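You operate a simulated robot arm through the tools that you are given. There is no shell and no other tool. Be economical: measure what you need, move in short steps, check, and stop when the job is done.

You run a simulated robot arm. Do the job below in one go: nothing can be reset, and whatever is moved stays where it is left.

Task
Take the yellow pouch from the top of the box table and leave it on top of the carton of pads. Then take the green pouch from the low teal crate and put it on top of the film carton. Then press the five key two times. Then take the yellow pad on the second shelf from the bottom of the tall rack and put it away on the top of the small table. Then take the sample carton marked "J752" from the top of the lamp table and leave it on top of the closed carton there. Then take the small red brush and leave it on top of the belts carton. Then open the grey handled door of the spares cabinet, put the cream divider bar on the upper shelf of the spares cabinet, then shut the door. Then open the drawer of the box table. The order counts. Set down upright: sample carton, cream divider bar.

The check looks at the end state, three seconds after you hand in, the way a careful person would. Anything else that was tipped, shoved, dropped, spilled or broken makes it a failure.

Robot
A 7-joint arm with a two-finger parallel gripper on a trunk, on a base that drives. Base frame: it is fixed to the floor where the robot stands at the start and does not move with it; the origin is under the middle of the robot, x ahead of it, y to its left, z up; the surface under the hand at the start is at about z = 86. Readings come in cm, rad, newtons and seconds.
With the tool pointing down near the work surface it reaches from about 30 to 72 cm from the robot's upright axis, wherever it stands. Its first joint turns from -2.897 to 2.897 rad. Places, roughly: belts carton [-450, -650, 100]; carton of pads [50, 25, 100]; closed carton (20x15x10 cm) [-410, -640, 90]; cream divider bar (12x4x8 cm) [-640, -750, 40]; drawer of the box table [50, 30, 70]; film carton [50, -625, 125]; five key [50, -400, 110]; green pouch [-100, -275, 75]; grey handled door of the spares cabinet [-480, -810, 120]; sample carton [-400, -650, 100]; small red brush (7x5x6 cm) [-650, -710, 80]; top of the small table [-650, -740, 80]; upper shelf of the spares cabinet [-460, -830, 120]; yellow pad (7x5x5 cm) [50, -650, 60]; yellow pouch [75, 0, 75]. Payload 1.57 kg.
The TCP is the grasp point between the finger pads, 3 cm short of the fingertips. In the tool frame z runs along the fingers and y along their closing line. Largest opening 8 cm; finger width 1.7, thickness 1.2; the body of the gripper, 4 by 8.2 cm, starts 8 cm behind the TCP.
Orientation is that of the tool frame in the base frame, as [roll, pitch, yaw] about the fixed x, y, z axes, in that order (R = Rz(yaw) Ry(pitch) Rx(roll)). With the fingers straight down and closing along the base's y, the tool's x points along the base's -x, its y along +y and its z along -z.

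Tools
- The arm moves only by the tool arm_command. Its argument "commands" is a list that holds one entry, the list of rows, each a list of 7 numbers: the shift along the tool's x, y, z in mm, then the turn, a rotation vector about the tool's x, y, z in rad, then the opening, from 0 (shut) to 1 (fully open). In form: [[[x, y, z, ax, ay, az, claw], ...]]. A call has 1 to 10 rows; each row is the pose to reach, as a shift and turn from the pose commanded when the call began, along the tool's axes at that moment. A row lasts 0.2 s, in which the tool goes at most 5 cm and 0.15 rad; a call with a longer step from one row to the next is refused whole, and so is a gripper value outside its range. A pose out of reach is approached as far as the arm can. The call stops where the force on the tool passes 40 N (or 10 N more than at its start, if that is more) or the arm is blocked; 0.2 s more then pass. The fingers move at their own pace (about 7.2 cm/s each) and stop on an object; they squeeze with about 32 N. The grip force told is the motor's: it shows also when the fingers shut on nothing. Time passes only in rows, and 0.2 s behind the last, so rows that repeat a pose let the fingers close. It gives the time, the measured TCP pose, the force on the tool (base axes), the opening and the grip force at its end, in the units of the frame above (readings bear some noise), with the torque about the TCP (base axes, N m) and any sound that the robot's microphone picked up.
- Cameras (640 x 400 px; columns grow to the right, rows downward): "scene" is now at [-0.83, 13.37, 152.45]; the picture's right is [-0.09, -1.00, 0.00], its down [-0.79, 0.07, -0.61] and it looks along [0.61, -0.05, -0.79] (base axes); focal length 237 px, centre (320, 200). "wrist" rides on the gripper at [7.2, -0.7, -12.2] in the tool frame; the picture's right is [0.09, 1.00, 0.00], its down [-0.84, 0.08, -0.54] and it looks along [-0.54, 0.05, 0.84] (tool axes); focal length 238 px, centre (320, 200).
- camera(camera): a new picture of that camera. No time passes.
- move_column(by): slides the trunk up (or, below 0, down) by that many cm; the arm and the scene camera ride with it, the base frame stays. It gives what a move gives, with no picture.
- drive_base(legs): drives the robot by 1 to 6 legs, each [ahead, left, turn to the left] in cm, cm and rad, along the robot's own axes; the way and the turn of a leg run together, so that a leg with both is an arc; at most 150 cm and 3.142 rad a leg. The arm and the cameras ride along, it lands a little off, and it stops where it bumps. It gives what a move gives.
- pan_tilt(pan, tilt): turns the head with the scene camera to pan (to the left, within 1.501 rad either way) and tilt (down, from -0.506 to 1.204), counted from straight ahead of the robot. It gives what a move gives.
- probe_pixels(camera, pixels): for up to 12 pixels [column, row] of the newest picture of that camera ("zoom" is the newest enlarged one), the place [x, y, z] in the base frame of the surface seen there, good to about 0.3 cm. No time passes.
- zoom(camera, box): a new picture of the part [left, top, right, bottom] of that camera's present view, enlarged. No time passes.
- finish_job(): hands the job in; it is judged then, once.

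Keep the steps short. Do not move on a guess: measure, check each grasp and each placing, and mend mistakes. In all there are 322 turns and 198 pictures (those below and enlarged ones count). Leave the gripper open and the arm clear of the work at the hand-in unless told otherwise, and finish with a single line.

The tools are called after "Emit:" as name(argument=value, ...) on one line, values as JSON. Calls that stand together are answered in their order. arm_command: Moves the arm, as the interface text tells. Its arguments: {"type":"object","properties":{"commands":{"type":"array","items":{"type":"array","items":{"type":"array","items":{"type":"number"}}}}},"required":["commands"]} The other tools are called the same way: move_column (by) slides the trunk up or down; drive_base (legs) drives the base; pan_tilt (pan, tilt) turns the head that bears the scene camera; camera (camera) takes a picture; probe_pixels (camera, pixels) gives the place of the surface under pixels of a picture; zoom (camera, box) takes an enlarged picture of a part of a camera's view; finish_job () hands the job in.

At the start:

```text
t: 0.0
ee_pos: [37.25, 16.09, 120.56]
tool_rot: [-3.141, 0.001, -3.14]
contact_force: [0.3, -0.7, 0.5]
ft_torque: [0.01, 0.0, 0.03]
opening: 7.99
grip_force: 0.0
trunk travel left (down, up): [-35.0, 13.0]
robot x, y, heading: [-0.12, -0.57, -0.004]
head pan, tilt: [-0.086, 0.915]
```

scene: 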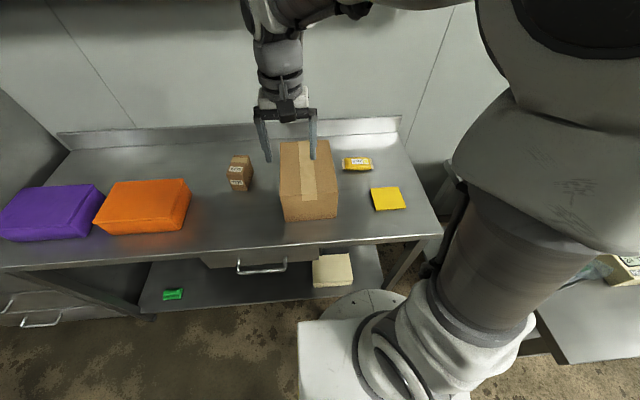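
wrist: 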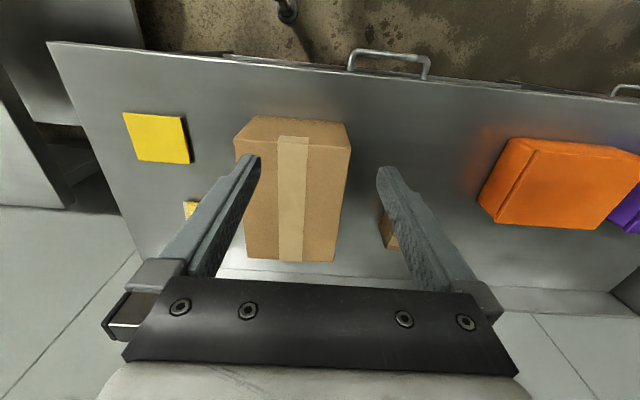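

I see a carton with tape and two yellow things on the table. I'll zoom in to tell them apart.

Emit:
zoom(camera="scene", box=[220, 120, 440, 260])

Emit:
probe_pixels(camera="scene", pixels=[[357, 164], [387, 198], [310, 180], [345, 190], [240, 170], [282, 145], [330, 143], [336, 187], [286, 192], [357, 158]])

```text
2.86 times, centred on (330, 190) of scene
```

zoom: 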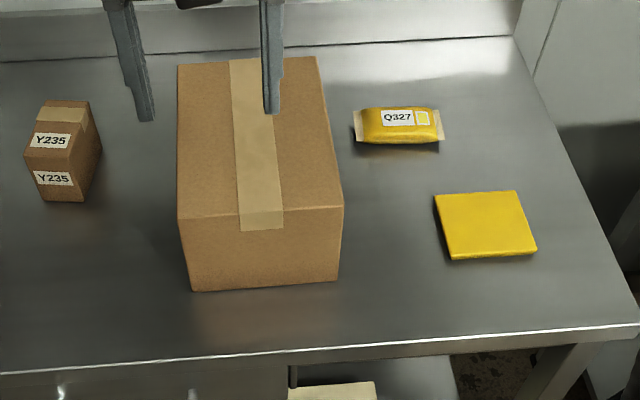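

```text
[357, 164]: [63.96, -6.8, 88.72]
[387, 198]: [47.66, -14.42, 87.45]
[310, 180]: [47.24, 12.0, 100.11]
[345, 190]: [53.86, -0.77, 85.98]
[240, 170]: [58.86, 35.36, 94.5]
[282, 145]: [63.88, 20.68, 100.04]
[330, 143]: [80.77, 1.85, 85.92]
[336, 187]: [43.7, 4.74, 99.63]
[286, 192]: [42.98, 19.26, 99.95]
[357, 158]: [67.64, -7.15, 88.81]
```

The labelled pillow-shaped pouch (Q327) is the target and the flat square is something else. I'll measure the pouch's extent.

Emit:
probe_pixels(camera="zoom", pixels=[[357, 126], [441, 127], [398, 112], [398, 125], [398, 140], [370, 111], [430, 110], [370, 138], [180, 70], [316, 60], [340, 208], [182, 216]])

```text
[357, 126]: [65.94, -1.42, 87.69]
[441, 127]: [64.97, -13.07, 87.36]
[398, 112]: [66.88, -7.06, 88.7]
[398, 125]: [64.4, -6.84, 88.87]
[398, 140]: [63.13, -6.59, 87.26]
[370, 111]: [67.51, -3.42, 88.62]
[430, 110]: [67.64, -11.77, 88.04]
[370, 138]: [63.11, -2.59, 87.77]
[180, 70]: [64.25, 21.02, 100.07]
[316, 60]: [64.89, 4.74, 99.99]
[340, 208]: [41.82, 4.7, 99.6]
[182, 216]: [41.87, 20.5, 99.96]
```

The pouch centre is about (65.3, −7.1), 5 cm wide in x. I'll move above it, turning the hand so that the fingers close along x.

Emit:
arm_command(commands=[[[-28, -23, 0, 0, 0, -0.149, 1], [-56, -46, 0, 0, 0, -0.298, 1], [-84, -69, 0, 0, 0, -0.447, 1], [-112, -92, 0, 0, 0, -0.596, 1], [-140, -115, 0, 0, 0, -0.745, 1], [-168, -138, 0, 0, 0, -0.894, 1], [-196, -161, 0, 0, 0, -1.043, 1], [-224, -184, 0, 0, 0, -1.192, 1], [-252, -207, 0, 0, 0, -1.341, 1], [-280, -232, 0, 0, 0, -1.49, 1]]])

```text
t: 2.2
ee_pos: [65.31, -7.24, 120.69]
tool_rot: [3.14, 0.0, -1.652]
contact_force: [-0.2, 0.1, 1.0]
ft_torque: [0.01, 0.03, 0.01]
opening: 8.01
grip_force: 0.1
trunk travel left (down, up): [-35.0, 13.0]
robot x, y, heading: [0.1, 0.2, 0.002]
head pan, tilt: [-0.086, 0.915]
```

Emit:
arm_command(commands=[[[0, 0, 45, 0, 0, -0.081, 1], [0, 0, 90, 0, 0, -0.081, 1], [0, 0, 135, 0, 0, -0.081, 1], [0, 0, 180, 0, 0, -0.081, 1], [0, 0, 220, 0, 0, -0.081, 1], [0, 0, 220, 0, 0, -0.081, 1]]])

Emit:
camera(camera="wrist")

```text
t: 3.6
ee_pos: [65.39, -7.13, 98.57]
tool_rot: [-3.142, 0.0, -1.571]
contact_force: [-0.2, 0.4, -0.3]
ft_torque: [-0.03, 0.0, 0.01]
opening: 8.01
grip_force: 0.1
trunk travel left (down, up): [-35.0, 13.0]
robot x, y, heading: [-0.08, 0.19, -0.0]
head pan, tilt: [-0.086, 0.915]
```

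```text
194 pictures are left
```

wrist: 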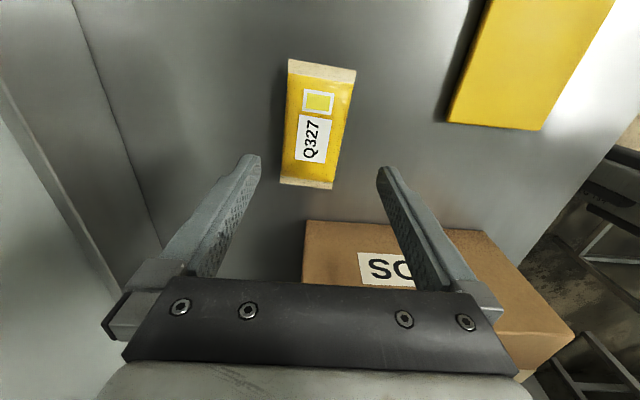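

Emit:
probe_pixels(camera="wrist", pixels=[[322, 70], [305, 182], [315, 125], [290, 120], [340, 125], [385, 268]])

Emit:
zoom(camera="wrist", box=[290, 210, 580, 370])

```text
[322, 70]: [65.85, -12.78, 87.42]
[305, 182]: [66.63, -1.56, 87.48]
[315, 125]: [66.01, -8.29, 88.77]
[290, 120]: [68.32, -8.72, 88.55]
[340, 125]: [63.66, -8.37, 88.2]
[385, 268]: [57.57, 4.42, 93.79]
```

```text
2.21 times, centred on (435, 290) of wrist
```

zoom: 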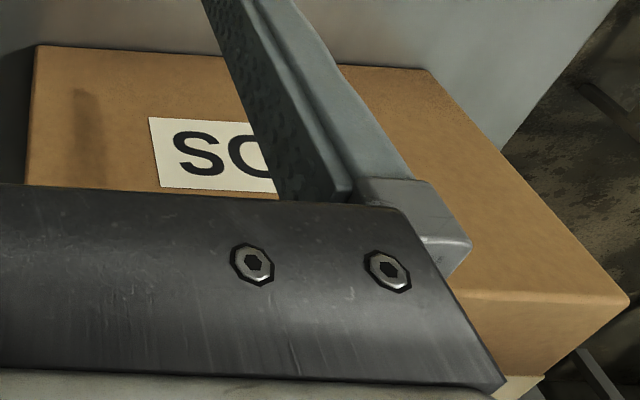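

The carton's side label starts "SO…", so it may not be the carton of pads. I'll look around with the head before grasping.

Emit:
pan_tilt(pan=0.6, tilt=0.7)

Emit:
camera(camera="scene")

Emit:
pan_tilt(pan=-0.9, tilt=0.7)

Emit:
camera(camera="scene")

```text
t: 4.7
ee_pos: [65.2, -7.28, 98.58]
tool_rot: [3.141, 0.0, -1.57]
contact_force: [0.6, 0.3, 0.5]
ft_torque: [0.0, -0.03, -0.02]
opening: 8.01
grip_force: 0.1
trunk travel left (down, up): [-35.0, 13.0]
robot x, y, heading: [0.09, 0.37, 0.004]
head pan, tilt: [0.6, 0.7]
```

```text
192 pictures are left
```

scene: 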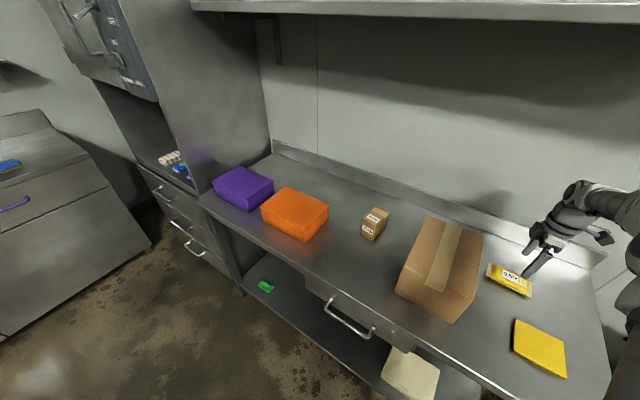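

```text
t: 6.3
ee_pos: [65.41, -7.22, 98.51]
tool_rot: [-3.141, -0.001, -1.572]
contact_force: [-0.9, -0.3, -0.2]
ft_torque: [0.02, -0.02, 0.02]
opening: 8.01
grip_force: 0.0
trunk travel left (down, up): [-35.0, 13.0]
robot x, y, heading: [0.07, -0.02, -0.001]
head pan, tilt: [-0.901, 0.7]
```

```text
191 pictures are left
```

scene: 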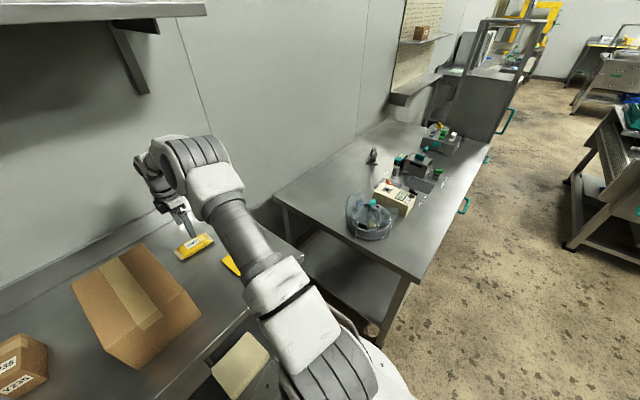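

It's the only sizeable carton on this table, and its top at z=100 matches the given place. I'll descend on the pouch with a 7 mm correction in x, then read the label later.

Emit:
arm_command(commands=[[[0, -7, 30, 0, 0, 0.07, 1], [0, -7, 60, 0, 0, 0.07, 1], [0, -7, 90, 0, 0, 0.07, 1], [0, -7, 90, 0, 0, 0.07, 1], [0, -7, 90, 0, 0, 0.07, 0.3], [0, -7, 90, 0, 0, 0.07, 0.0], [0, -7, 90, 0, 0, 0.07, 0.0], [0, -7, 90, 0, 0, 0.07, 0.0]]])

```text
t: 8.1
ee_pos: [66.06, -6.99, 89.89]
tool_rot: [3.141, -0.001, -1.641]
contact_force: [0.4, 0.1, -0.5]
ft_torque: [-0.01, -0.02, 0.0]
opening: 5.9
grip_force: 31.9
trunk travel left (down, up): [-35.0, 13.0]
robot x, y, heading: [0.0, 0.04, 0.0]
head pan, tilt: [-0.901, 0.7]
```

Gripped with the opening at 5.9. I'll lift.

Emit:
arm_command(commands=[[[0, 0, -40, 0, 0, 0, 0], [0, 0, -85, 0, 0, 0, 0], [0, 0, -130, 0, 0, 0, 0], [0, 0, -175, 0, 0, 0, 0], [0, 0, -220, 0, 0, 0, 0], [0, 0, -250, 0, 0, 0, 0], [0, 0, -250, 0, 0, 0, 0]]])

Emit:
camera(camera="wrist")

```text
t: 9.7
ee_pos: [66.03, -6.97, 114.75]
tool_rot: [3.141, -0.002, -1.641]
contact_force: [-0.3, 0.5, -0.7]
ft_torque: [-0.02, 0.01, -0.01]
opening: 0.0
grip_force: 21.3
trunk travel left (down, up): [-35.0, 13.0]
robot x, y, heading: [0.15, 0.05, 0.001]
head pan, tilt: [-0.901, 0.7]
```

```text
190 pictures are left
```

wrist: 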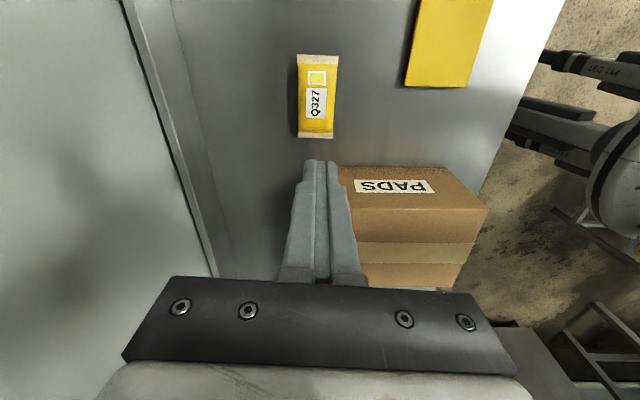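

The label reads "PADS", so the carton is right. The pouch slipped out of the fingers, so I'll re-measure and go lower.

Emit:
probe_pixels(camera="wrist", pixels=[[319, 60], [316, 133], [301, 100], [334, 96], [318, 125], [290, 95]])

Emit:
zoom(camera="wrist", box=[270, 40, 370, 150])

```text
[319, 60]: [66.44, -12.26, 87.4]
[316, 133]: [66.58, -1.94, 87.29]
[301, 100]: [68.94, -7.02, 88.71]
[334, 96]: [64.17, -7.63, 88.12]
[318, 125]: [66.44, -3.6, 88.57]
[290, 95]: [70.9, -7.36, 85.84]
```

```text
3.64 times, centred on (320, 95) of wrist
```

zoom: 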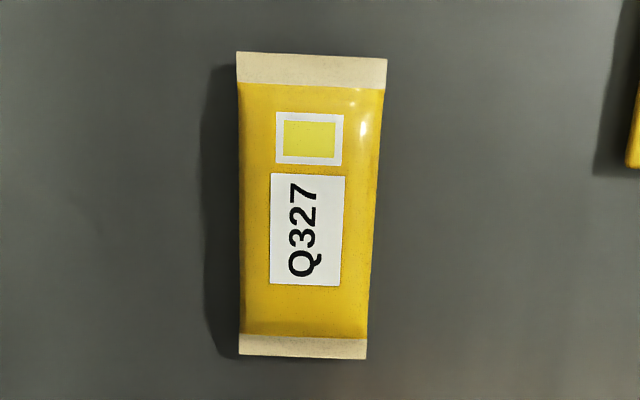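

Emit:
arm_command(commands=[[[0, -4, 45, 0, 0, -0.04, 1], [0, -4, 90, 0, 0, -0.04, 1], [0, -4, 135, 0, 0, -0.04, 1], [0, -4, 180, 0, 0, -0.04, 1], [0, -4, 225, 0, 0, -0.04, 1], [0, -4, 245, 0, 0, -0.04, 1], [0, -4, 253, 0, 0, -0.04, 1], [0, -4, 257, 0, 0, -0.04, 1], [0, -4, 257, 0, 0, -0.04, 1]]])

Emit:
camera(camera="wrist")

```text
t: 11.7
ee_pos: [66.49, -7.08, 89.04]
tool_rot: [3.141, 0.0, -1.6]
contact_force: [-1.2, -0.9, 3.3]
ft_torque: [0.0, 0.17, 0.07]
opening: 8.01
grip_force: 0.1
trunk travel left (down, up): [-35.0, 13.0]
robot x, y, heading: [-0.09, -0.07, 0.0]
head pan, tilt: [-0.901, 0.7]
```

```text
188 pictures are left
```

wrist: 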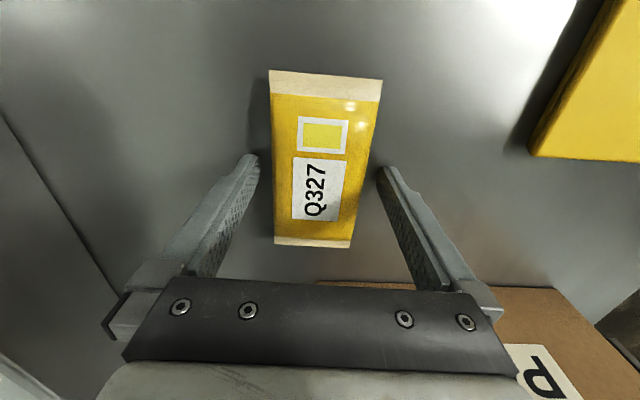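

Centred, fingertips just touching the table. I'll close.

Emit:
arm_command(commands=[[[0, 0, 0, 0, 0, 0, 0.6], [0, 0, 0, 0, 0, 0, 0], [0, 0, 0, 0, 0, 0, 0], [0, 0, 0, 0, 0, 0, 0], [0, 0, 0, 0, 0, 0, 0], [0, 0, 0, 0, 0, 0, 0]]])

Emit:
camera(camera="wrist")

```text
t: 13.1
ee_pos: [66.45, -7.02, 89.08]
tool_rot: [3.141, -0.002, -1.599]
contact_force: [0.1, 0.2, 3.2]
ft_torque: [0.01, 0.06, 0.03]
opening: 5.91
grip_force: 31.7
trunk travel left (down, up): [-35.0, 13.0]
robot x, y, heading: [0.25, 0.07, -0.002]
head pan, tilt: [-0.901, 0.7]
```

```text
187 pictures are left
```

wrist: 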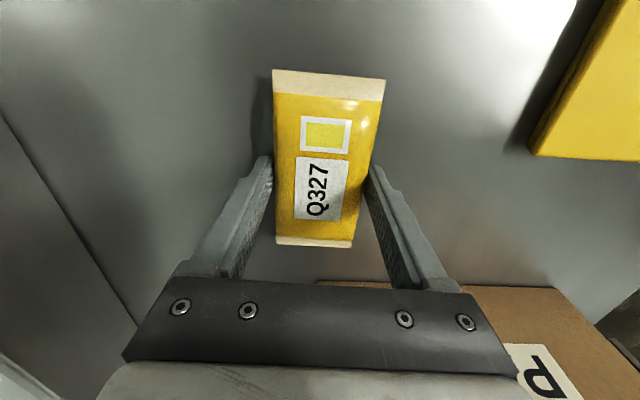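

Emit:
arm_command(commands=[[[0, 0, -10, 0, 0, 0, 0], [0, 0, -20, 0, 0, 0, 0], [0, 0, -35, 0, 0, 0, 0], [0, 0, -50, 0, 0, 0, 0], [0, 0, -50, 0, 0, 0, 0]]])

Emit:
camera(camera="wrist")

```text
t: 14.3
ee_pos: [66.51, -7.14, 93.93]
tool_rot: [3.142, -0.001, -1.601]
contact_force: [0.1, 0.1, -1.0]
ft_torque: [0.0, 0.01, 0.02]
opening: 5.93
grip_force: 31.9
trunk travel left (down, up): [-35.0, 13.0]
robot x, y, heading: [0.09, -0.09, 0.003]
head pan, tilt: [-0.901, 0.7]
```

```text
186 pictures are left
```

wrist: 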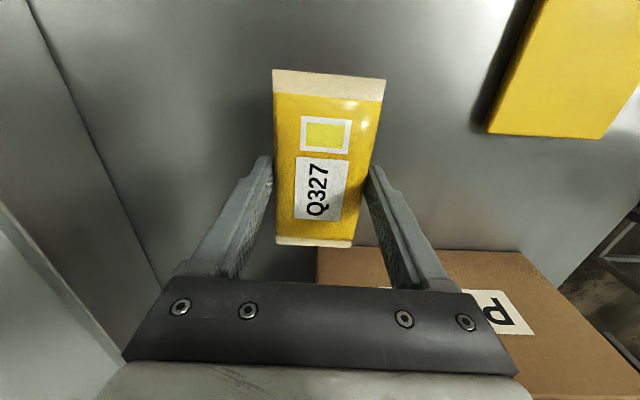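

Held. I'll lift higher, then move over the carton centre.

Emit:
arm_command(commands=[[[0, 0, -45, 0, 0, 0, 0], [0, 0, -90, 0, 0, 0, 0], [0, 0, -135, 0, 0, 0, 0], [0, 0, -160, 0, 0, 0, 0], [-40, 29, -160, 0, 0, 0, 0], [-80, 58, -160, 0, 0, 0, 0], [-120, 87, -160, 0, 0, 0, 0], [-160, 115, -160, 0, 0, 0, 0], [-194, 139, -160, 0, 0, 0, 0], [-194, 139, -160, 0, 0, 0, 0]]])

Emit:
arm_command(commands=[[[0, 0, 30, 0, 0, 0, 0], [0, 0, 50, 0, 0, 0, 0], [0, 0, 60, 0, 0, 0, 0], [0, 0, 64, 0, 0, 0, 0], [0, 0, 64, 0, 0, 0, 0]]])

Emit:
camera(camera="wrist")

```text
t: 16.5
ee_pos: [52.99, 13.06, 110.11]
tool_rot: [-3.141, -0.002, -1.602]
contact_force: [0.8, -0.1, -0.2]
ft_torque: [-0.01, 0.01, -0.03]
opening: 5.92
grip_force: 32.3
trunk travel left (down, up): [-35.0, 13.0]
robot x, y, heading: [0.69, 0.07, -0.0]
head pan, tilt: [-0.901, 0.7]
```

```text
t: 17.7
ee_pos: [53.12, 13.08, 103.56]
tool_rot: [-3.141, 0.0, -1.601]
contact_force: [0.7, 0.0, -0.6]
ft_torque: [-0.01, 0.03, 0.01]
opening: 5.9
grip_force: 32.1
trunk travel left (down, up): [-35.0, 13.0]
robot x, y, heading: [0.06, -0.29, -0.004]
head pan, tilt: [-0.901, 0.7]
```

```text
185 pictures are left
```

wrist: 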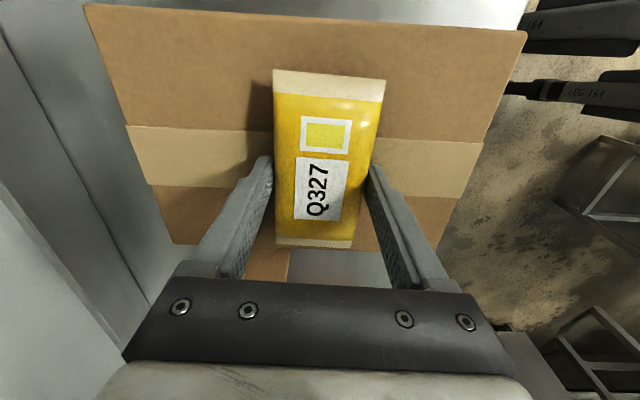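

Down 4 mm, then release and lift.

Emit:
arm_command(commands=[[[0, 0, 3, 0, 0, 0, 0], [0, 0, 3, 0, 0, 0, 0], [0, 0, 3, 0, 0, 0, 0.8], [0, 0, 3, 0, 0, 0, 1], [0, 0, -30, 0, 0, 0, 1], [0, 0, -70, 0, 0, 0, 1], [0, 0, -110, 0, 0, 0, 1], [0, 0, -150, 0, 0, 0, 1], [0, 0, -170, 0, 0, 0, 1]]])

Emit:
pan_tilt(pan=0, tilt=0.9)

Emit:
camera(camera="scene")

```text
t: 19.7
ee_pos: [53.22, 12.75, 120.69]
tool_rot: [3.14, 0.0, -1.6]
contact_force: [-0.7, 0.2, -0.1]
ft_torque: [-0.02, -0.03, 0.02]
opening: 8.02
grip_force: 0.1
trunk travel left (down, up): [-35.0, 13.0]
robot x, y, heading: [-0.07, 0.05, 0.003]
head pan, tilt: [-0.901, 0.7]
```

```text
t: 20.9
ee_pos: [53.3, 12.74, 120.5]
tool_rot: [-3.142, 0.0, -1.601]
contact_force: [0.2, 0.2, 0.0]
ft_torque: [0.02, 0.01, 0.02]
opening: 8.02
grip_force: 0.1
trunk travel left (down, up): [-35.0, 13.0]
robot x, y, heading: [0.23, -0.15, -0.001]
head pan, tilt: [0.0, 0.901]
```

```text
184 pictures are left
```

scene: 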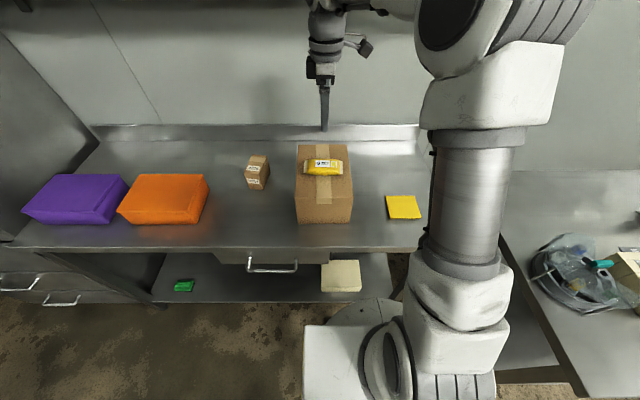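

The yellow pouch rests on the carton of pads. Next is the green pouch near (−100, −275). I'll look to the right side and pull the arm in.

Emit:
arm_command(commands=[[[0, 40, 0, 0, 0, 0, 1], [0, 80, 0, 0, 0, 0, 1], [0, 120, 0, 0, 0, 0, 1], [0, 150, -20, 0, 0, 0, 1], [0, 170, -40, 0, 0, 0, 1]]])

Emit:
pan_tilt(pan=-1.5, tilt=0.3)

Emit:
camera(camera="scene")

Emit:
pan_tilt(pan=1.5, tilt=0.5)

Emit:
camera(camera="scene")

```text
t: 22.1
ee_pos: [35.97, 13.38, 124.57]
tool_rot: [-3.141, -0.001, -1.601]
contact_force: [0.4, 0.4, -0.6]
ft_torque: [-0.02, 0.03, 0.04]
opening: 8.0
grip_force: 0.1
trunk travel left (down, up): [-35.0, 13.0]
robot x, y, heading: [0.03, -0.3, 0.0]
head pan, tilt: [0.0, 0.901]
```

```text
t: 23.7
ee_pos: [36.11, 13.24, 124.51]
tool_rot: [3.141, 0.0, -1.601]
contact_force: [0.1, 0.3, 1.1]
ft_torque: [0.02, 0.01, 0.0]
opening: 7.99
grip_force: 0.0
trunk travel left (down, up): [-35.0, 13.0]
robot x, y, heading: [-0.12, -0.2, 0.005]
head pan, tilt: [-1.499, 0.3]
```

```text
183 pictures are left
```

scene: 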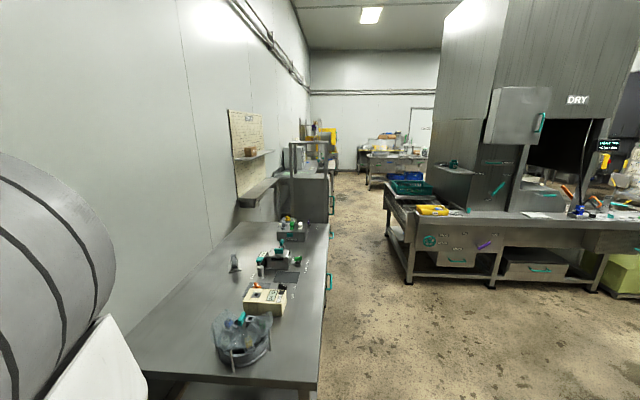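

```text
t: 26.3
ee_pos: [36.0, 13.38, 124.54]
tool_rot: [3.142, 0.0, -1.601]
contact_force: [0.2, -0.3, 0.2]
ft_torque: [0.03, -0.01, -0.01]
opening: 8.01
grip_force: 0.0
trunk travel left (down, up): [-35.0, 13.0]
robot x, y, heading: [0.2, -0.27, -0.0]
head pan, tilt: [1.499, 0.499]
```

```text
182 pictures are left
```

scene: 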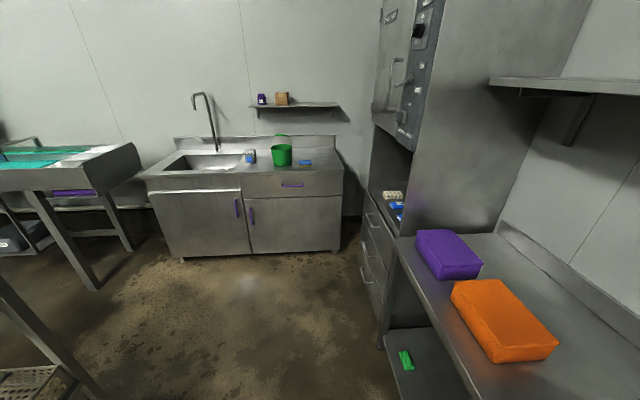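

I'll zoom on the right side to find the teal crate and measure the surroundings.

Emit:
pan_tilt(pan=-1.5, tilt=0.3)

Emit:
zoom(camera="scene", box=[370, 140, 640, 309])

Emit:
camera(camera="scene")

Emit:
probe_pixels(camera="scene", pixels=[[410, 185], [432, 210], [408, 284], [390, 245], [387, 188], [328, 225], [316, 380], [240, 225], [550, 210], [640, 222], [590, 290], [392, 195]])

```text
t: 28.9
ee_pos: [36.16, 13.27, 124.56]
tool_rot: [3.141, -0.002, -1.601]
contact_force: [0.5, -0.1, -0.1]
ft_torque: [-0.03, -0.04, 0.02]
opening: 8.0
grip_force: 0.1
trunk travel left (down, up): [-35.0, 13.0]
robot x, y, heading: [0.24, -0.11, 0.002]
head pan, tilt: [-1.499, 0.3]
```

```text
2.37 times, centred on (505, 224) of scene
```

zoom: 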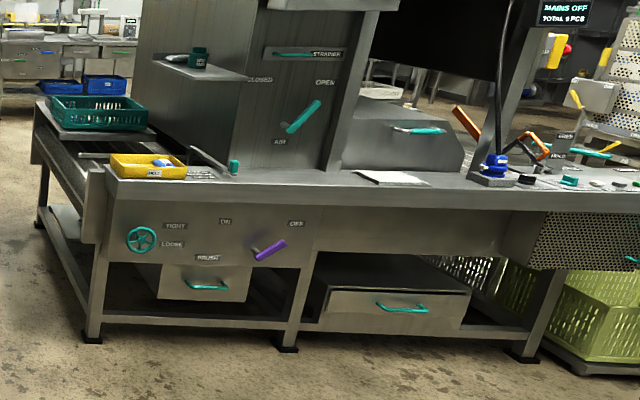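

```text
180 pictures are left
```

scene: 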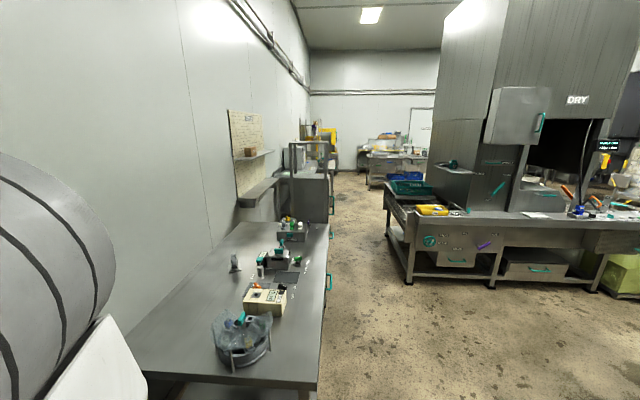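

```text
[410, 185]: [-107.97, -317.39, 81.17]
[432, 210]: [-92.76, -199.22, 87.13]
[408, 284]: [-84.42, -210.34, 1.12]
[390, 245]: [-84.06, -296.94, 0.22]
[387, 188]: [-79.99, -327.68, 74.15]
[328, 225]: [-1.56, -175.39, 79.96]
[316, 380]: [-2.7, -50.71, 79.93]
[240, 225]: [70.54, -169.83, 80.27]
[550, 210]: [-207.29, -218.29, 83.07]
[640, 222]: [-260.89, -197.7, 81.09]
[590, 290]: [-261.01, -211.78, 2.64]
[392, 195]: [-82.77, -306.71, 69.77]
```

The crate is about (−105, −300), with a corridor between x=−3 and x=−80. Before backing up I'll check what's behind on the left.

Emit:
pan_tilt(pan=1.5, tilt=0.7)

Emit:
camera(camera="scene")

Emit:
probe_pixels(camera="scene", pixels=[[60, 300], [20, 250], [100, 390], [20, 390], [150, 350], [400, 390], [90, 200]])

Emit:
pan_tilt(pan=-1.5, tilt=1.0)

Emit:
camera(camera="scene")

```text
t: 31.5
ee_pos: [36.09, 13.3, 124.61]
tool_rot: [3.141, 0.0, -1.6]
contact_force: [0.0, -1.0, 0.0]
ft_torque: [0.0, 0.0, 0.04]
opening: 8.01
grip_force: 0.1
trunk travel left (down, up): [-35.0, 13.0]
robot x, y, heading: [0.13, 0.17, -0.003]
head pan, tilt: [1.499, 0.7]
```

```text
179 pictures are left
```

scene: 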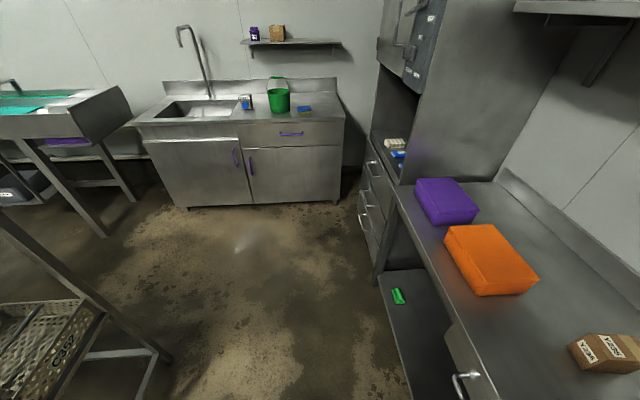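

```text
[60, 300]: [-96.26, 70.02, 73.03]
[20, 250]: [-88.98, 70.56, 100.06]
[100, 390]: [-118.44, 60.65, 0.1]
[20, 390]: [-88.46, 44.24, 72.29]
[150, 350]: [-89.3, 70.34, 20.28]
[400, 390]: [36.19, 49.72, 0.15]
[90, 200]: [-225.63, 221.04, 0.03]
```

```text
t: 34.1
ee_pos: [36.15, 13.32, 124.51]
tool_rot: [3.141, 0.001, -1.603]
contact_force: [-0.5, 0.6, -0.5]
ft_torque: [0.02, -0.04, -0.02]
opening: 7.99
grip_force: 0.0
trunk travel left (down, up): [-35.0, 13.0]
robot x, y, heading: [0.24, -0.32, 0.001]
head pan, tilt: [-1.499, 1.0]
```

```text
178 pictures are left
```

scene: 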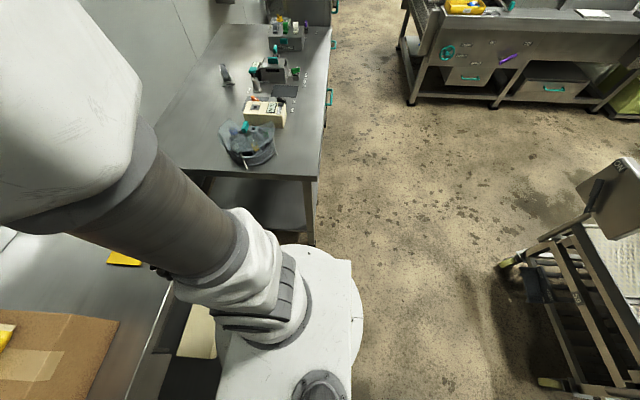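

Emit:
probe_pixels(camera="scene", pixels=[[505, 265], [550, 383], [360, 310], [350, 380], [300, 250], [262, 245], [590, 190], [313, 240], [230, 360]])

```text
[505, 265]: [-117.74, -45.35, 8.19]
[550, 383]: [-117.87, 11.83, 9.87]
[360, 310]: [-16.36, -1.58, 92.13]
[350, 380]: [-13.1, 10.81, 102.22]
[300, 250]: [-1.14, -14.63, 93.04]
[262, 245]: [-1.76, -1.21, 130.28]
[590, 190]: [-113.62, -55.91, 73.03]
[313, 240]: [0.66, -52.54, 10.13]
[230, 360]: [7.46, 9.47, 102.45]
```

The way behind is free to about x=−85. I'll back up 42, turn right, and drive down the corridor.

Emit:
drive_base(legs=[[-42, 0, 0], [0, 0, -1.571], [120, 0, 0], [120, 0, 0]])

Emit:
pan_tilt(pan=-0.9, tilt=0.7)

Emit:
camera(camera="scene")

```text
t: 57.8
ee_pos: [-29.7, -276.14, 124.55]
tool_rot: [3.142, 0.0, 3.105]
contact_force: [-0.4, -0.8, 0.3]
ft_torque: [0.04, 0.01, -0.01]
opening: 8.0
grip_force: 0.1
trunk travel left (down, up): [-35.0, 13.0]
robot x, y, heading: [-42.71, -239.95, -1.579]
head pan, tilt: [-1.499, 1.0]
```

```text
t: 58.8
ee_pos: [-29.56, -276.13, 124.47]
tool_rot: [3.142, 0.0, 3.105]
contact_force: [-0.7, -0.5, -0.1]
ft_torque: [0.0, 0.0, 0.0]
opening: 7.99
grip_force: 0.0
trunk travel left (down, up): [-35.0, 13.0]
robot x, y, heading: [-42.71, -239.84, -1.573]
head pan, tilt: [-0.901, 0.7]
```

```text
177 pictures are left
```

scene: 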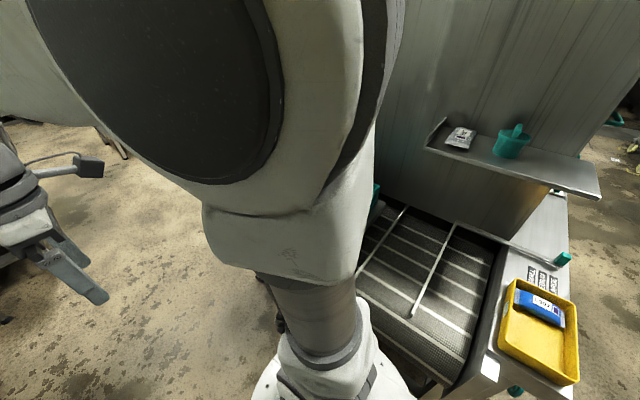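

The arm hides the crate. I'll drive 50 further and look right.

Emit:
drive_base(legs=[[50, 0, 0]])

Emit:
pan_tilt(pan=-1.5, tilt=0.85)

Emit:
camera(camera="scene")

```text
t: 62.6
ee_pos: [-30.09, -325.81, 124.43]
tool_rot: [3.141, 0.001, 3.106]
contact_force: [-1.0, 0.1, 0.2]
ft_torque: [0.02, -0.04, -0.01]
opening: 8.03
grip_force: 0.0
trunk travel left (down, up): [-35.0, 13.0]
robot x, y, heading: [-43.05, -289.72, -1.579]
head pan, tilt: [-0.901, 0.7]
```

```text
t: 63.6
ee_pos: [-29.92, -325.83, 124.58]
tool_rot: [3.141, 0.0, 3.106]
contact_force: [0.4, 0.4, -0.5]
ft_torque: [0.01, 0.0, 0.02]
opening: 8.01
grip_force: 0.1
trunk travel left (down, up): [-35.0, 13.0]
robot x, y, heading: [-43.3, -289.7, -1.576]
head pan, tilt: [-1.499, 0.85]
```

```text
176 pictures are left
```

scene: 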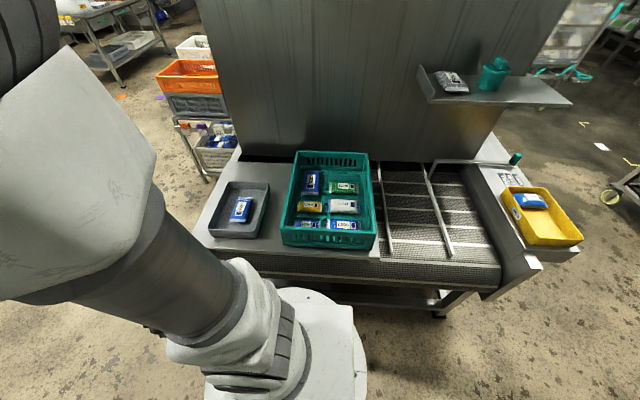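

Emit:
zoom(camera="scene", box=[270, 140, 398, 260])

Emit:
probe_pixels(camera="scene", pixels=[[343, 187], [296, 152], [368, 153], [376, 248], [283, 243], [330, 172], [312, 208], [343, 207], [312, 182], [357, 187]])

```text
3.33 times, centred on (334, 200) of scene
```

zoom: 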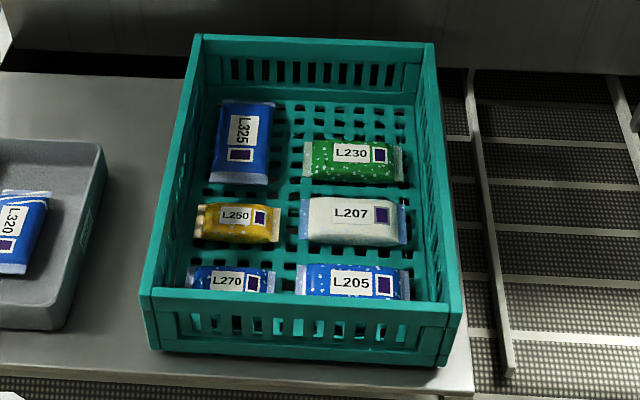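

```text
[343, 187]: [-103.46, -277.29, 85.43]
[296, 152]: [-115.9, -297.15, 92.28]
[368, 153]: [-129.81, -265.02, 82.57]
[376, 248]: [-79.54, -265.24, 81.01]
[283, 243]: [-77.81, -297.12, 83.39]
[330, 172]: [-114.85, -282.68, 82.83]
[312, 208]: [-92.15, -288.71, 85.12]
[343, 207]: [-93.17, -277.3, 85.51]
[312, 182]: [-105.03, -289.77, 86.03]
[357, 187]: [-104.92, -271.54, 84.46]
```

The green pouch is L230. I'll measure its edges and neighbours.

Emit:
probe_pixels(camera="zoom", pixels=[[305, 160], [403, 166], [352, 145], [352, 178], [352, 192], [352, 203], [352, 237], [240, 178], [385, 130], [352, 115], [270, 130], [430, 170]])

```text
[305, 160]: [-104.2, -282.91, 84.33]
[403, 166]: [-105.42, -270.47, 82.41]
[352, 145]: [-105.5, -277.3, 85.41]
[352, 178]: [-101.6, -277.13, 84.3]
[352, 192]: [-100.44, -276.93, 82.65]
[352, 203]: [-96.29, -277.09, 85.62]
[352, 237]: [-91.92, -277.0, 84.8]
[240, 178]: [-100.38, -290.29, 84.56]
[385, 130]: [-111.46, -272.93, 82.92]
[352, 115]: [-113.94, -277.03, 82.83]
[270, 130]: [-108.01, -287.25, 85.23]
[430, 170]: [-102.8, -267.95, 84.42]
```

Centre of green is about (−103.8, −276.8), the crate floor at 82.7, and the rims at 92. I'll swing the arm clockwise around, first to a waypoint.

Emit:
arm_command(commands=[[[48, -6, 0, 0, 0, 0.08, 1], [96, -12, 0, 0, 0, 0.16, 1], [144, -18, 0, 0, 0, 0.24, 1], [192, -24, 0, 0, 0, 0.32, 1], [240, -30, 0, 0, 0, 0.4, 1], [288, -36, 0, 0, 0, 0.48, 1], [336, -42, 0, 0, 0, 0.56, 1], [384, -48, 0, 0, 0, 0.64, 1], [432, -54, 0, 0, 0, 0.72, 1], [479, -58, 0, 0, 0, 0.8, 1]]])

```text
t: 65.8
ee_pos: [-78.12, -329.86, 124.33]
tool_rot: [-3.141, 0.0, 2.307]
contact_force: [0.3, -0.4, -1.0]
ft_torque: [0.01, 0.02, -0.03]
opening: 8.01
grip_force: 0.0
trunk travel left (down, up): [-35.0, 13.0]
robot x, y, heading: [-43.29, -289.85, -1.576]
head pan, tilt: [-1.499, 0.85]
```

Emit:
arm_command(commands=[[[47, 14, 0, 0, 0, 0.07, 1], [94, 27, 0, 0, 0, 0.14, 1], [141, 41, 0, 0, 0, 0.21, 1], [188, 55, 0, 0, 0, 0.28, 1], [235, 69, 0, 0, 0, 0.35, 1], [282, 82, 0, 0, 0, 0.42, 1], [329, 96, 0, 0, 0, 0.49, 1], [376, 110, 0, 0, 0, 0.56, 1], [423, 124, 0, 0, 0, 0.64, 1], [470, 137, 0, 0, 0, 0.736, 1]]])

```text
t: 68.0
ee_pos: [-99.77, -285.48, 124.7]
tool_rot: [-3.141, -0.001, 1.569]
contact_force: [0.8, -0.3, 0.0]
ft_torque: [0.0, 0.0, -0.01]
opening: 8.0
grip_force: 0.1
trunk travel left (down, up): [-35.0, 13.0]
robot x, y, heading: [-43.23, -289.35, -1.574]
head pan, tilt: [-1.499, 0.85]
```

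Emit:
arm_command(commands=[[[40, -18, 10, 0, 0, 0, 1], [80, -38, 20, 0, 0, 0, 1], [87, -40, 60, 0, 0, 0, 1], [87, -40, 105, 0, 0, 0, 1], [87, -40, 150, 0, 0, 0, 1], [87, -40, 190, 0, 0, 0, 1], [87, -40, 190, 0, 0, 0, 1]]])

Emit:
camera(camera="wrist")

```text
t: 69.6
ee_pos: [-103.42, -277.0, 105.58]
tool_rot: [3.142, 0.001, 1.569]
contact_force: [-0.4, 0.3, -0.1]
ft_torque: [-0.01, 0.0, 0.03]
opening: 7.98
grip_force: 0.1
trunk travel left (down, up): [-35.0, 13.0]
robot x, y, heading: [-43.06, -289.65, -1.577]
head pan, tilt: [-1.499, 0.85]
```

```text
174 pictures are left
```

wrist: 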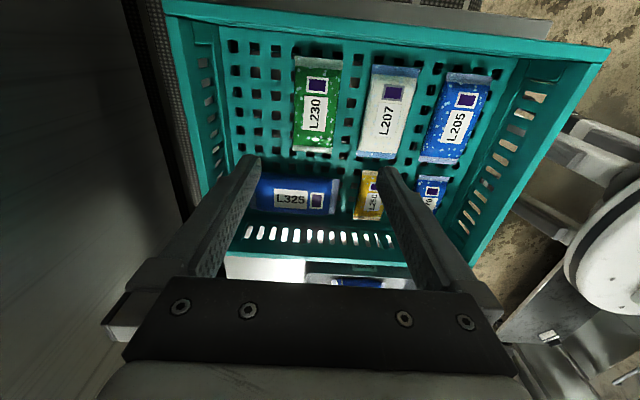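

Emit:
probe_pixels(camera="wrist", pixels=[[317, 62], [312, 150], [315, 105], [296, 105], [336, 105], [340, 70], [296, 145], [370, 110], [342, 185], [350, 100]])

```text
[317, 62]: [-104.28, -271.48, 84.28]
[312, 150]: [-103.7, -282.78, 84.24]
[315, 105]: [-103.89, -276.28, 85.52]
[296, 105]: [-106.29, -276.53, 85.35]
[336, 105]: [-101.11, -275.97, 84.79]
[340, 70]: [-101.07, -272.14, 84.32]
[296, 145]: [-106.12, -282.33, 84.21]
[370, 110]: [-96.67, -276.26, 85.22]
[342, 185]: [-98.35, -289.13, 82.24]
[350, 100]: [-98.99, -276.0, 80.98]
```

Emit:
arm_command(commands=[[[0, -2, 45, 0, 0, 0, 1], [0, -3, 90, 0, 0, 0, 1], [0, -3, 135, 0, 0, 0, 1], [0, -3, 170, 0, 0, 0, 1], [0, -3, 188, 0, 0, 0, 1], [0, -3, 194, 0, 0, 0, 1], [0, -3, 197, 0, 0, 0, 1], [0, -3, 197, 0, 0, 0, 1]]])

Emit:
camera(camera="wrist")

```text
t: 71.4
ee_pos: [-103.78, -277.07, 85.83]
tool_rot: [-3.141, 0.0, 1.569]
contact_force: [0.3, -0.5, 0.4]
ft_torque: [0.0, 0.03, -0.02]
opening: 7.99
grip_force: 0.1
trunk travel left (down, up): [-35.0, 13.0]
robot x, y, heading: [-43.32, -289.55, -1.578]
head pan, tilt: [-1.499, 0.85]
```

```text
173 pictures are left
```

wrist: 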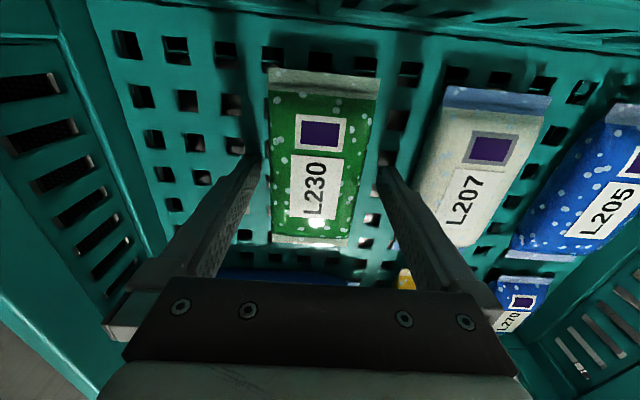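

Nicely straddled. I'll go down 2 mm, close and lift slowly.

Emit:
arm_command(commands=[[[0, 0, 2, 0, 0, 0, 1], [0, 0, 2, 0, 0, 0, 0.5], [0, 0, 2, 0, 0, 0, 0], [0, 0, 2, 0, 0, 0, 0], [0, 0, 2, 0, 0, 0, 0], [0, 0, -8, 0, 0, 0, 0], [0, 0, -18, 0, 0, 0, 0], [0, 0, -30, 0, 0, 0, 0], [0, 0, -50, 0, 0, 0, 0], [0, 0, -50, 0, 0, 0, 0]]])

Emit:
camera(camera="wrist")

```text
t: 73.6
ee_pos: [-103.71, -277.15, 90.83]
tool_rot: [3.14, -0.001, 1.568]
contact_force: [-0.1, 0.6, -1.0]
ft_torque: [0.01, 0.02, 0.01]
opening: 5.91
grip_force: 31.9
trunk travel left (down, up): [-35.0, 13.0]
robot x, y, heading: [-42.99, -289.7, -1.579]
head pan, tilt: [-1.499, 0.85]
```

```text
172 pictures are left
```

wrist: 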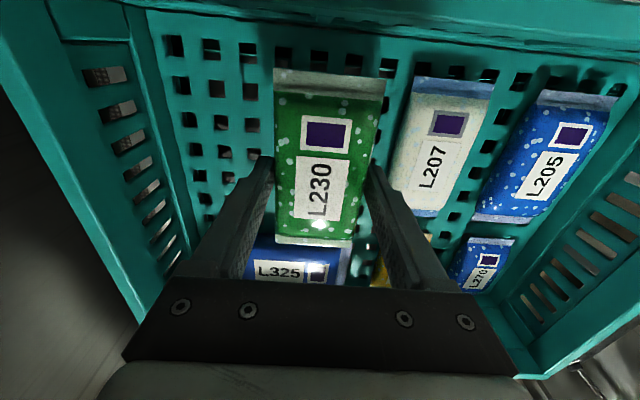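

Held. I'll raise it to about z=125.

Emit:
arm_command(commands=[[[0, 0, -40, 0, 0, 0, 0], [0, 0, -80, 0, 0, 0, 0], [0, 0, -120, 0, 0, 0, 0], [0, 0, -160, 0, 0, 0, 0], [0, 0, -200, 0, 0, 0, 0], [0, 0, -240, 0, 0, 0, 0], [0, 0, -280, 0, 0, 0, 0], [0, 0, -320, 0, 0, 0, 0], [0, 0, -350, 0, 0, 0, 0], [0, 0, -350, 0, 0, 0, 0]]])

```text
t: 75.8
ee_pos: [-103.73, -277.04, 125.8]
tool_rot: [-3.141, -0.001, 1.569]
contact_force: [0.2, 0.6, -2.3]
ft_torque: [0.0, -0.01, -0.03]
opening: 5.92
grip_force: 32.0
trunk travel left (down, up): [-35.0, 13.0]
robot x, y, heading: [-43.02, -289.44, -1.575]
head pan, tilt: [-1.499, 0.85]
```

Emit:
arm_command(commands=[[[-42, 20, 0, 0, 0, -0.06, 0], [-84, 41, 0, 0, 0, -0.12, 0], [-127, 61, 0, 0, 0, -0.18, 0], [-169, 82, 0, 0, 0, -0.24, 0], [-211, 103, 0, 0, 0, -0.3, 0], [-254, 123, 0, 0, 0, -0.37, 0], [-296, 144, 0, 0, 0, -0.44, 0], [-338, 164, 0, 0, 0, -0.51, 0], [-381, 185, 0, 0, 0, -0.6, 0], [-423, 205, 0, 0, 0, -0.7, 0]]])

```text
t: 78.0
ee_pos: [-83.21, -319.47, 125.93]
tool_rot: [-3.141, 0.0, 2.271]
contact_force: [0.7, 0.6, -1.0]
ft_torque: [-0.02, -0.03, 0.01]
opening: 5.93
grip_force: 32.1
trunk travel left (down, up): [-35.0, 13.0]
robot x, y, heading: [-43.2, -289.69, -1.574]
head pan, tilt: [-1.499, 0.85]
```

Emit:
arm_command(commands=[[[-39, 23, 0, 0, 0, -0.09, 0], [-78, 46, 0, 0, 0, -0.18, 0], [-116, 68, 0, 0, 0, -0.27, 0], [-155, 91, 0, 0, 0, -0.36, 0], [-194, 114, 0, 0, 0, -0.45, 0], [-233, 137, 0, 0, 0, -0.54, 0], [-271, 159, 0, 0, 0, -0.63, 0], [-310, 182, 0, 0, 0, -0.72, 0], [-349, 205, 0, 0, 0, -0.8, 0]]])

Emit:
pan_tilt(pan=0.3, tilt=0.3)

Emit:
camera(camera="scene")

```text
t: 80.0
ee_pos: [-44.86, -332.87, 125.65]
tool_rot: [-3.14, 0.0, 3.072]
contact_force: [0.5, -0.2, -0.7]
ft_torque: [0.0, -0.02, 0.04]
opening: 5.94
grip_force: 32.1
trunk travel left (down, up): [-35.0, 13.0]
robot x, y, heading: [-43.08, -289.72, -1.577]
head pan, tilt: [-1.499, 0.85]
```

```text
t: 81.8
ee_pos: [-45.0, -332.82, 125.6]
tool_rot: [-3.141, 0.0, 3.066]
contact_force: [-1.3, 0.7, -0.7]
ft_torque: [0.0, -0.01, 0.02]
opening: 5.93
grip_force: 31.6
trunk travel left (down, up): [-35.0, 13.0]
robot x, y, heading: [-43.12, -289.65, -1.573]
head pan, tilt: [0.3, 0.3]
```

```text
171 pictures are left
```

scene: 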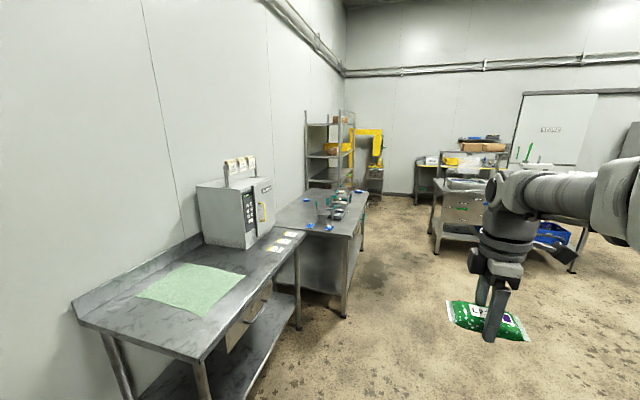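

Emit:
probe_pixels(camera="scene", pixels=[[205, 357], [300, 233], [345, 317], [365, 195], [436, 250], [328, 190], [310, 195], [355, 205], [343, 115], [440, 205], [262, 205], [415, 195]])

Emit:
zoom(camera="scene", box=[190, 90, 430, 260])

```text
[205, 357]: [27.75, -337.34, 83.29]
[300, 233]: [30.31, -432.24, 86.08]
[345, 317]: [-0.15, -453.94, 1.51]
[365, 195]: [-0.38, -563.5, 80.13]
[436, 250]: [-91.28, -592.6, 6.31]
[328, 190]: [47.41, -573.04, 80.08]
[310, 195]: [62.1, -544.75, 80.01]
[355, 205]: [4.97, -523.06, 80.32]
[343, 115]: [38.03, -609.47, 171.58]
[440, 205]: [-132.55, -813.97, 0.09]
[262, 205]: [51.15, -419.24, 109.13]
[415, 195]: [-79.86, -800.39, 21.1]
```

```text
2.35 times, centred on (310, 175) of scene
```

zoom: 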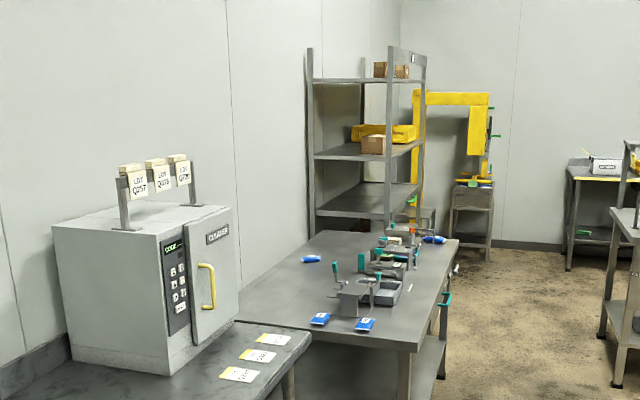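

The rack is at x≥38, y −610 to −690. I'll drive down the aisle to y≈−630 and turn left to face it.

Emit:
drive_base(legs=[[120, 0, 0], [120, 0, 0], [105, 0, 0], [0, 0, 1.571]])

Emit:
pan_tilt(pan=0, tilt=0.3)

Emit:
camera(camera="scene")

```text
t: 109.4
ee_pos: [3.4, -631.51, 125.59]
tool_rot: [-3.141, 0.001, -1.562]
contact_force: [0.1, 0.0, -0.1]
ft_torque: [-0.01, 0.0, 0.01]
opening: 5.91
grip_force: 32.3
trunk travel left (down, up): [-35.0, 13.0]
robot x, y, heading: [-39.53, -632.77, 0.071]
head pan, tilt: [0.3, 0.3]
```

```text
t: 110.2
ee_pos: [3.25, -631.49, 125.7]
tool_rot: [3.141, 0.001, -1.564]
contact_force: [-0.5, -0.2, -1.3]
ft_torque: [0.02, -0.01, 0.01]
opening: 5.9
grip_force: 31.7
trunk travel left (down, up): [-35.0, 13.0]
robot x, y, heading: [-39.81, -633.15, 0.074]
head pan, tilt: [0.0, 0.3]
```

```text
169 pictures are left
```

scene: 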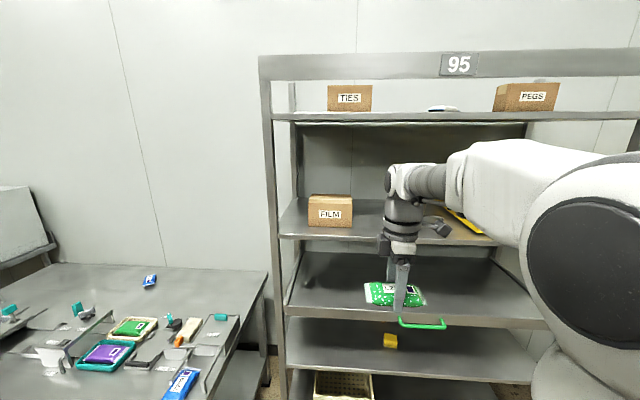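

Emit:
probe_pixels(camera="scene", pixels=[[330, 202], [310, 197], [350, 199], [330, 218], [300, 235], [480, 243], [300, 118], [300, 310], [390, 342], [330, 345], [268, 200], [360, 392]])

Emit:
zoom(camera="scene", box=[260, 100, 560, 290])

```text
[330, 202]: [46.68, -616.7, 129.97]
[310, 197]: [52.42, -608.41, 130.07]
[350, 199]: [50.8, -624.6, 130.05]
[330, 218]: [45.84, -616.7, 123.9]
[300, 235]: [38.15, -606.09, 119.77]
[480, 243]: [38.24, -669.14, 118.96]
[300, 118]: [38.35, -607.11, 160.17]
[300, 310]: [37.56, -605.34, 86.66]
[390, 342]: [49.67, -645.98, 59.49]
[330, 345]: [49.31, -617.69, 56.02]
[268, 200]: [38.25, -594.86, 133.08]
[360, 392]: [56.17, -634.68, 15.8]
```

```text
2.11 times, centred on (410, 195) of scene
```

zoom: 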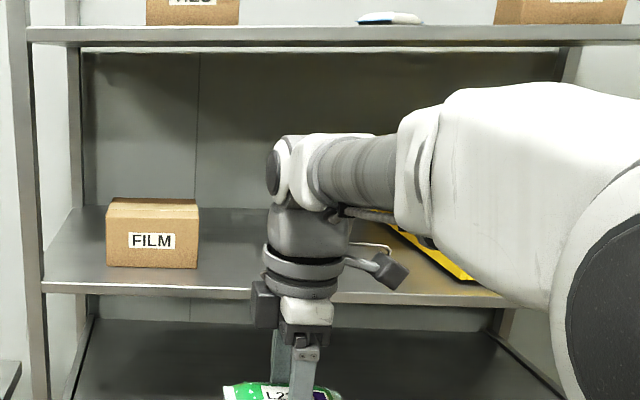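

FILM carton top is at z=130, front x=46, with the next shelf at z≈160 above it, so I need to come in tilted. I'll measure the shelf underside, the carton depth and the hand's height.

Emit:
probe_pixels(camera="zoom", pixels=[[110, 200], [190, 202], [190, 210], [108, 212], [120, 199], [195, 265], [320, 40], [300, 140], [300, 330], [390, 275], [300, 48], [200, 48]])

```text
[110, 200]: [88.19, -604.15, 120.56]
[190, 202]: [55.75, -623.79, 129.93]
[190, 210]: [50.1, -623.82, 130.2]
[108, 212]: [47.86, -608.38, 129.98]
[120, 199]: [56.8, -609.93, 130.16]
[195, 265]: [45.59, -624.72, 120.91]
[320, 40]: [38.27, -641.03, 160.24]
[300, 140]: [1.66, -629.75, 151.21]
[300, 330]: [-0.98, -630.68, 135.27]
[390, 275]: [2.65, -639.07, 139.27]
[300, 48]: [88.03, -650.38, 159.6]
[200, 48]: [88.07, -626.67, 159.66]
```

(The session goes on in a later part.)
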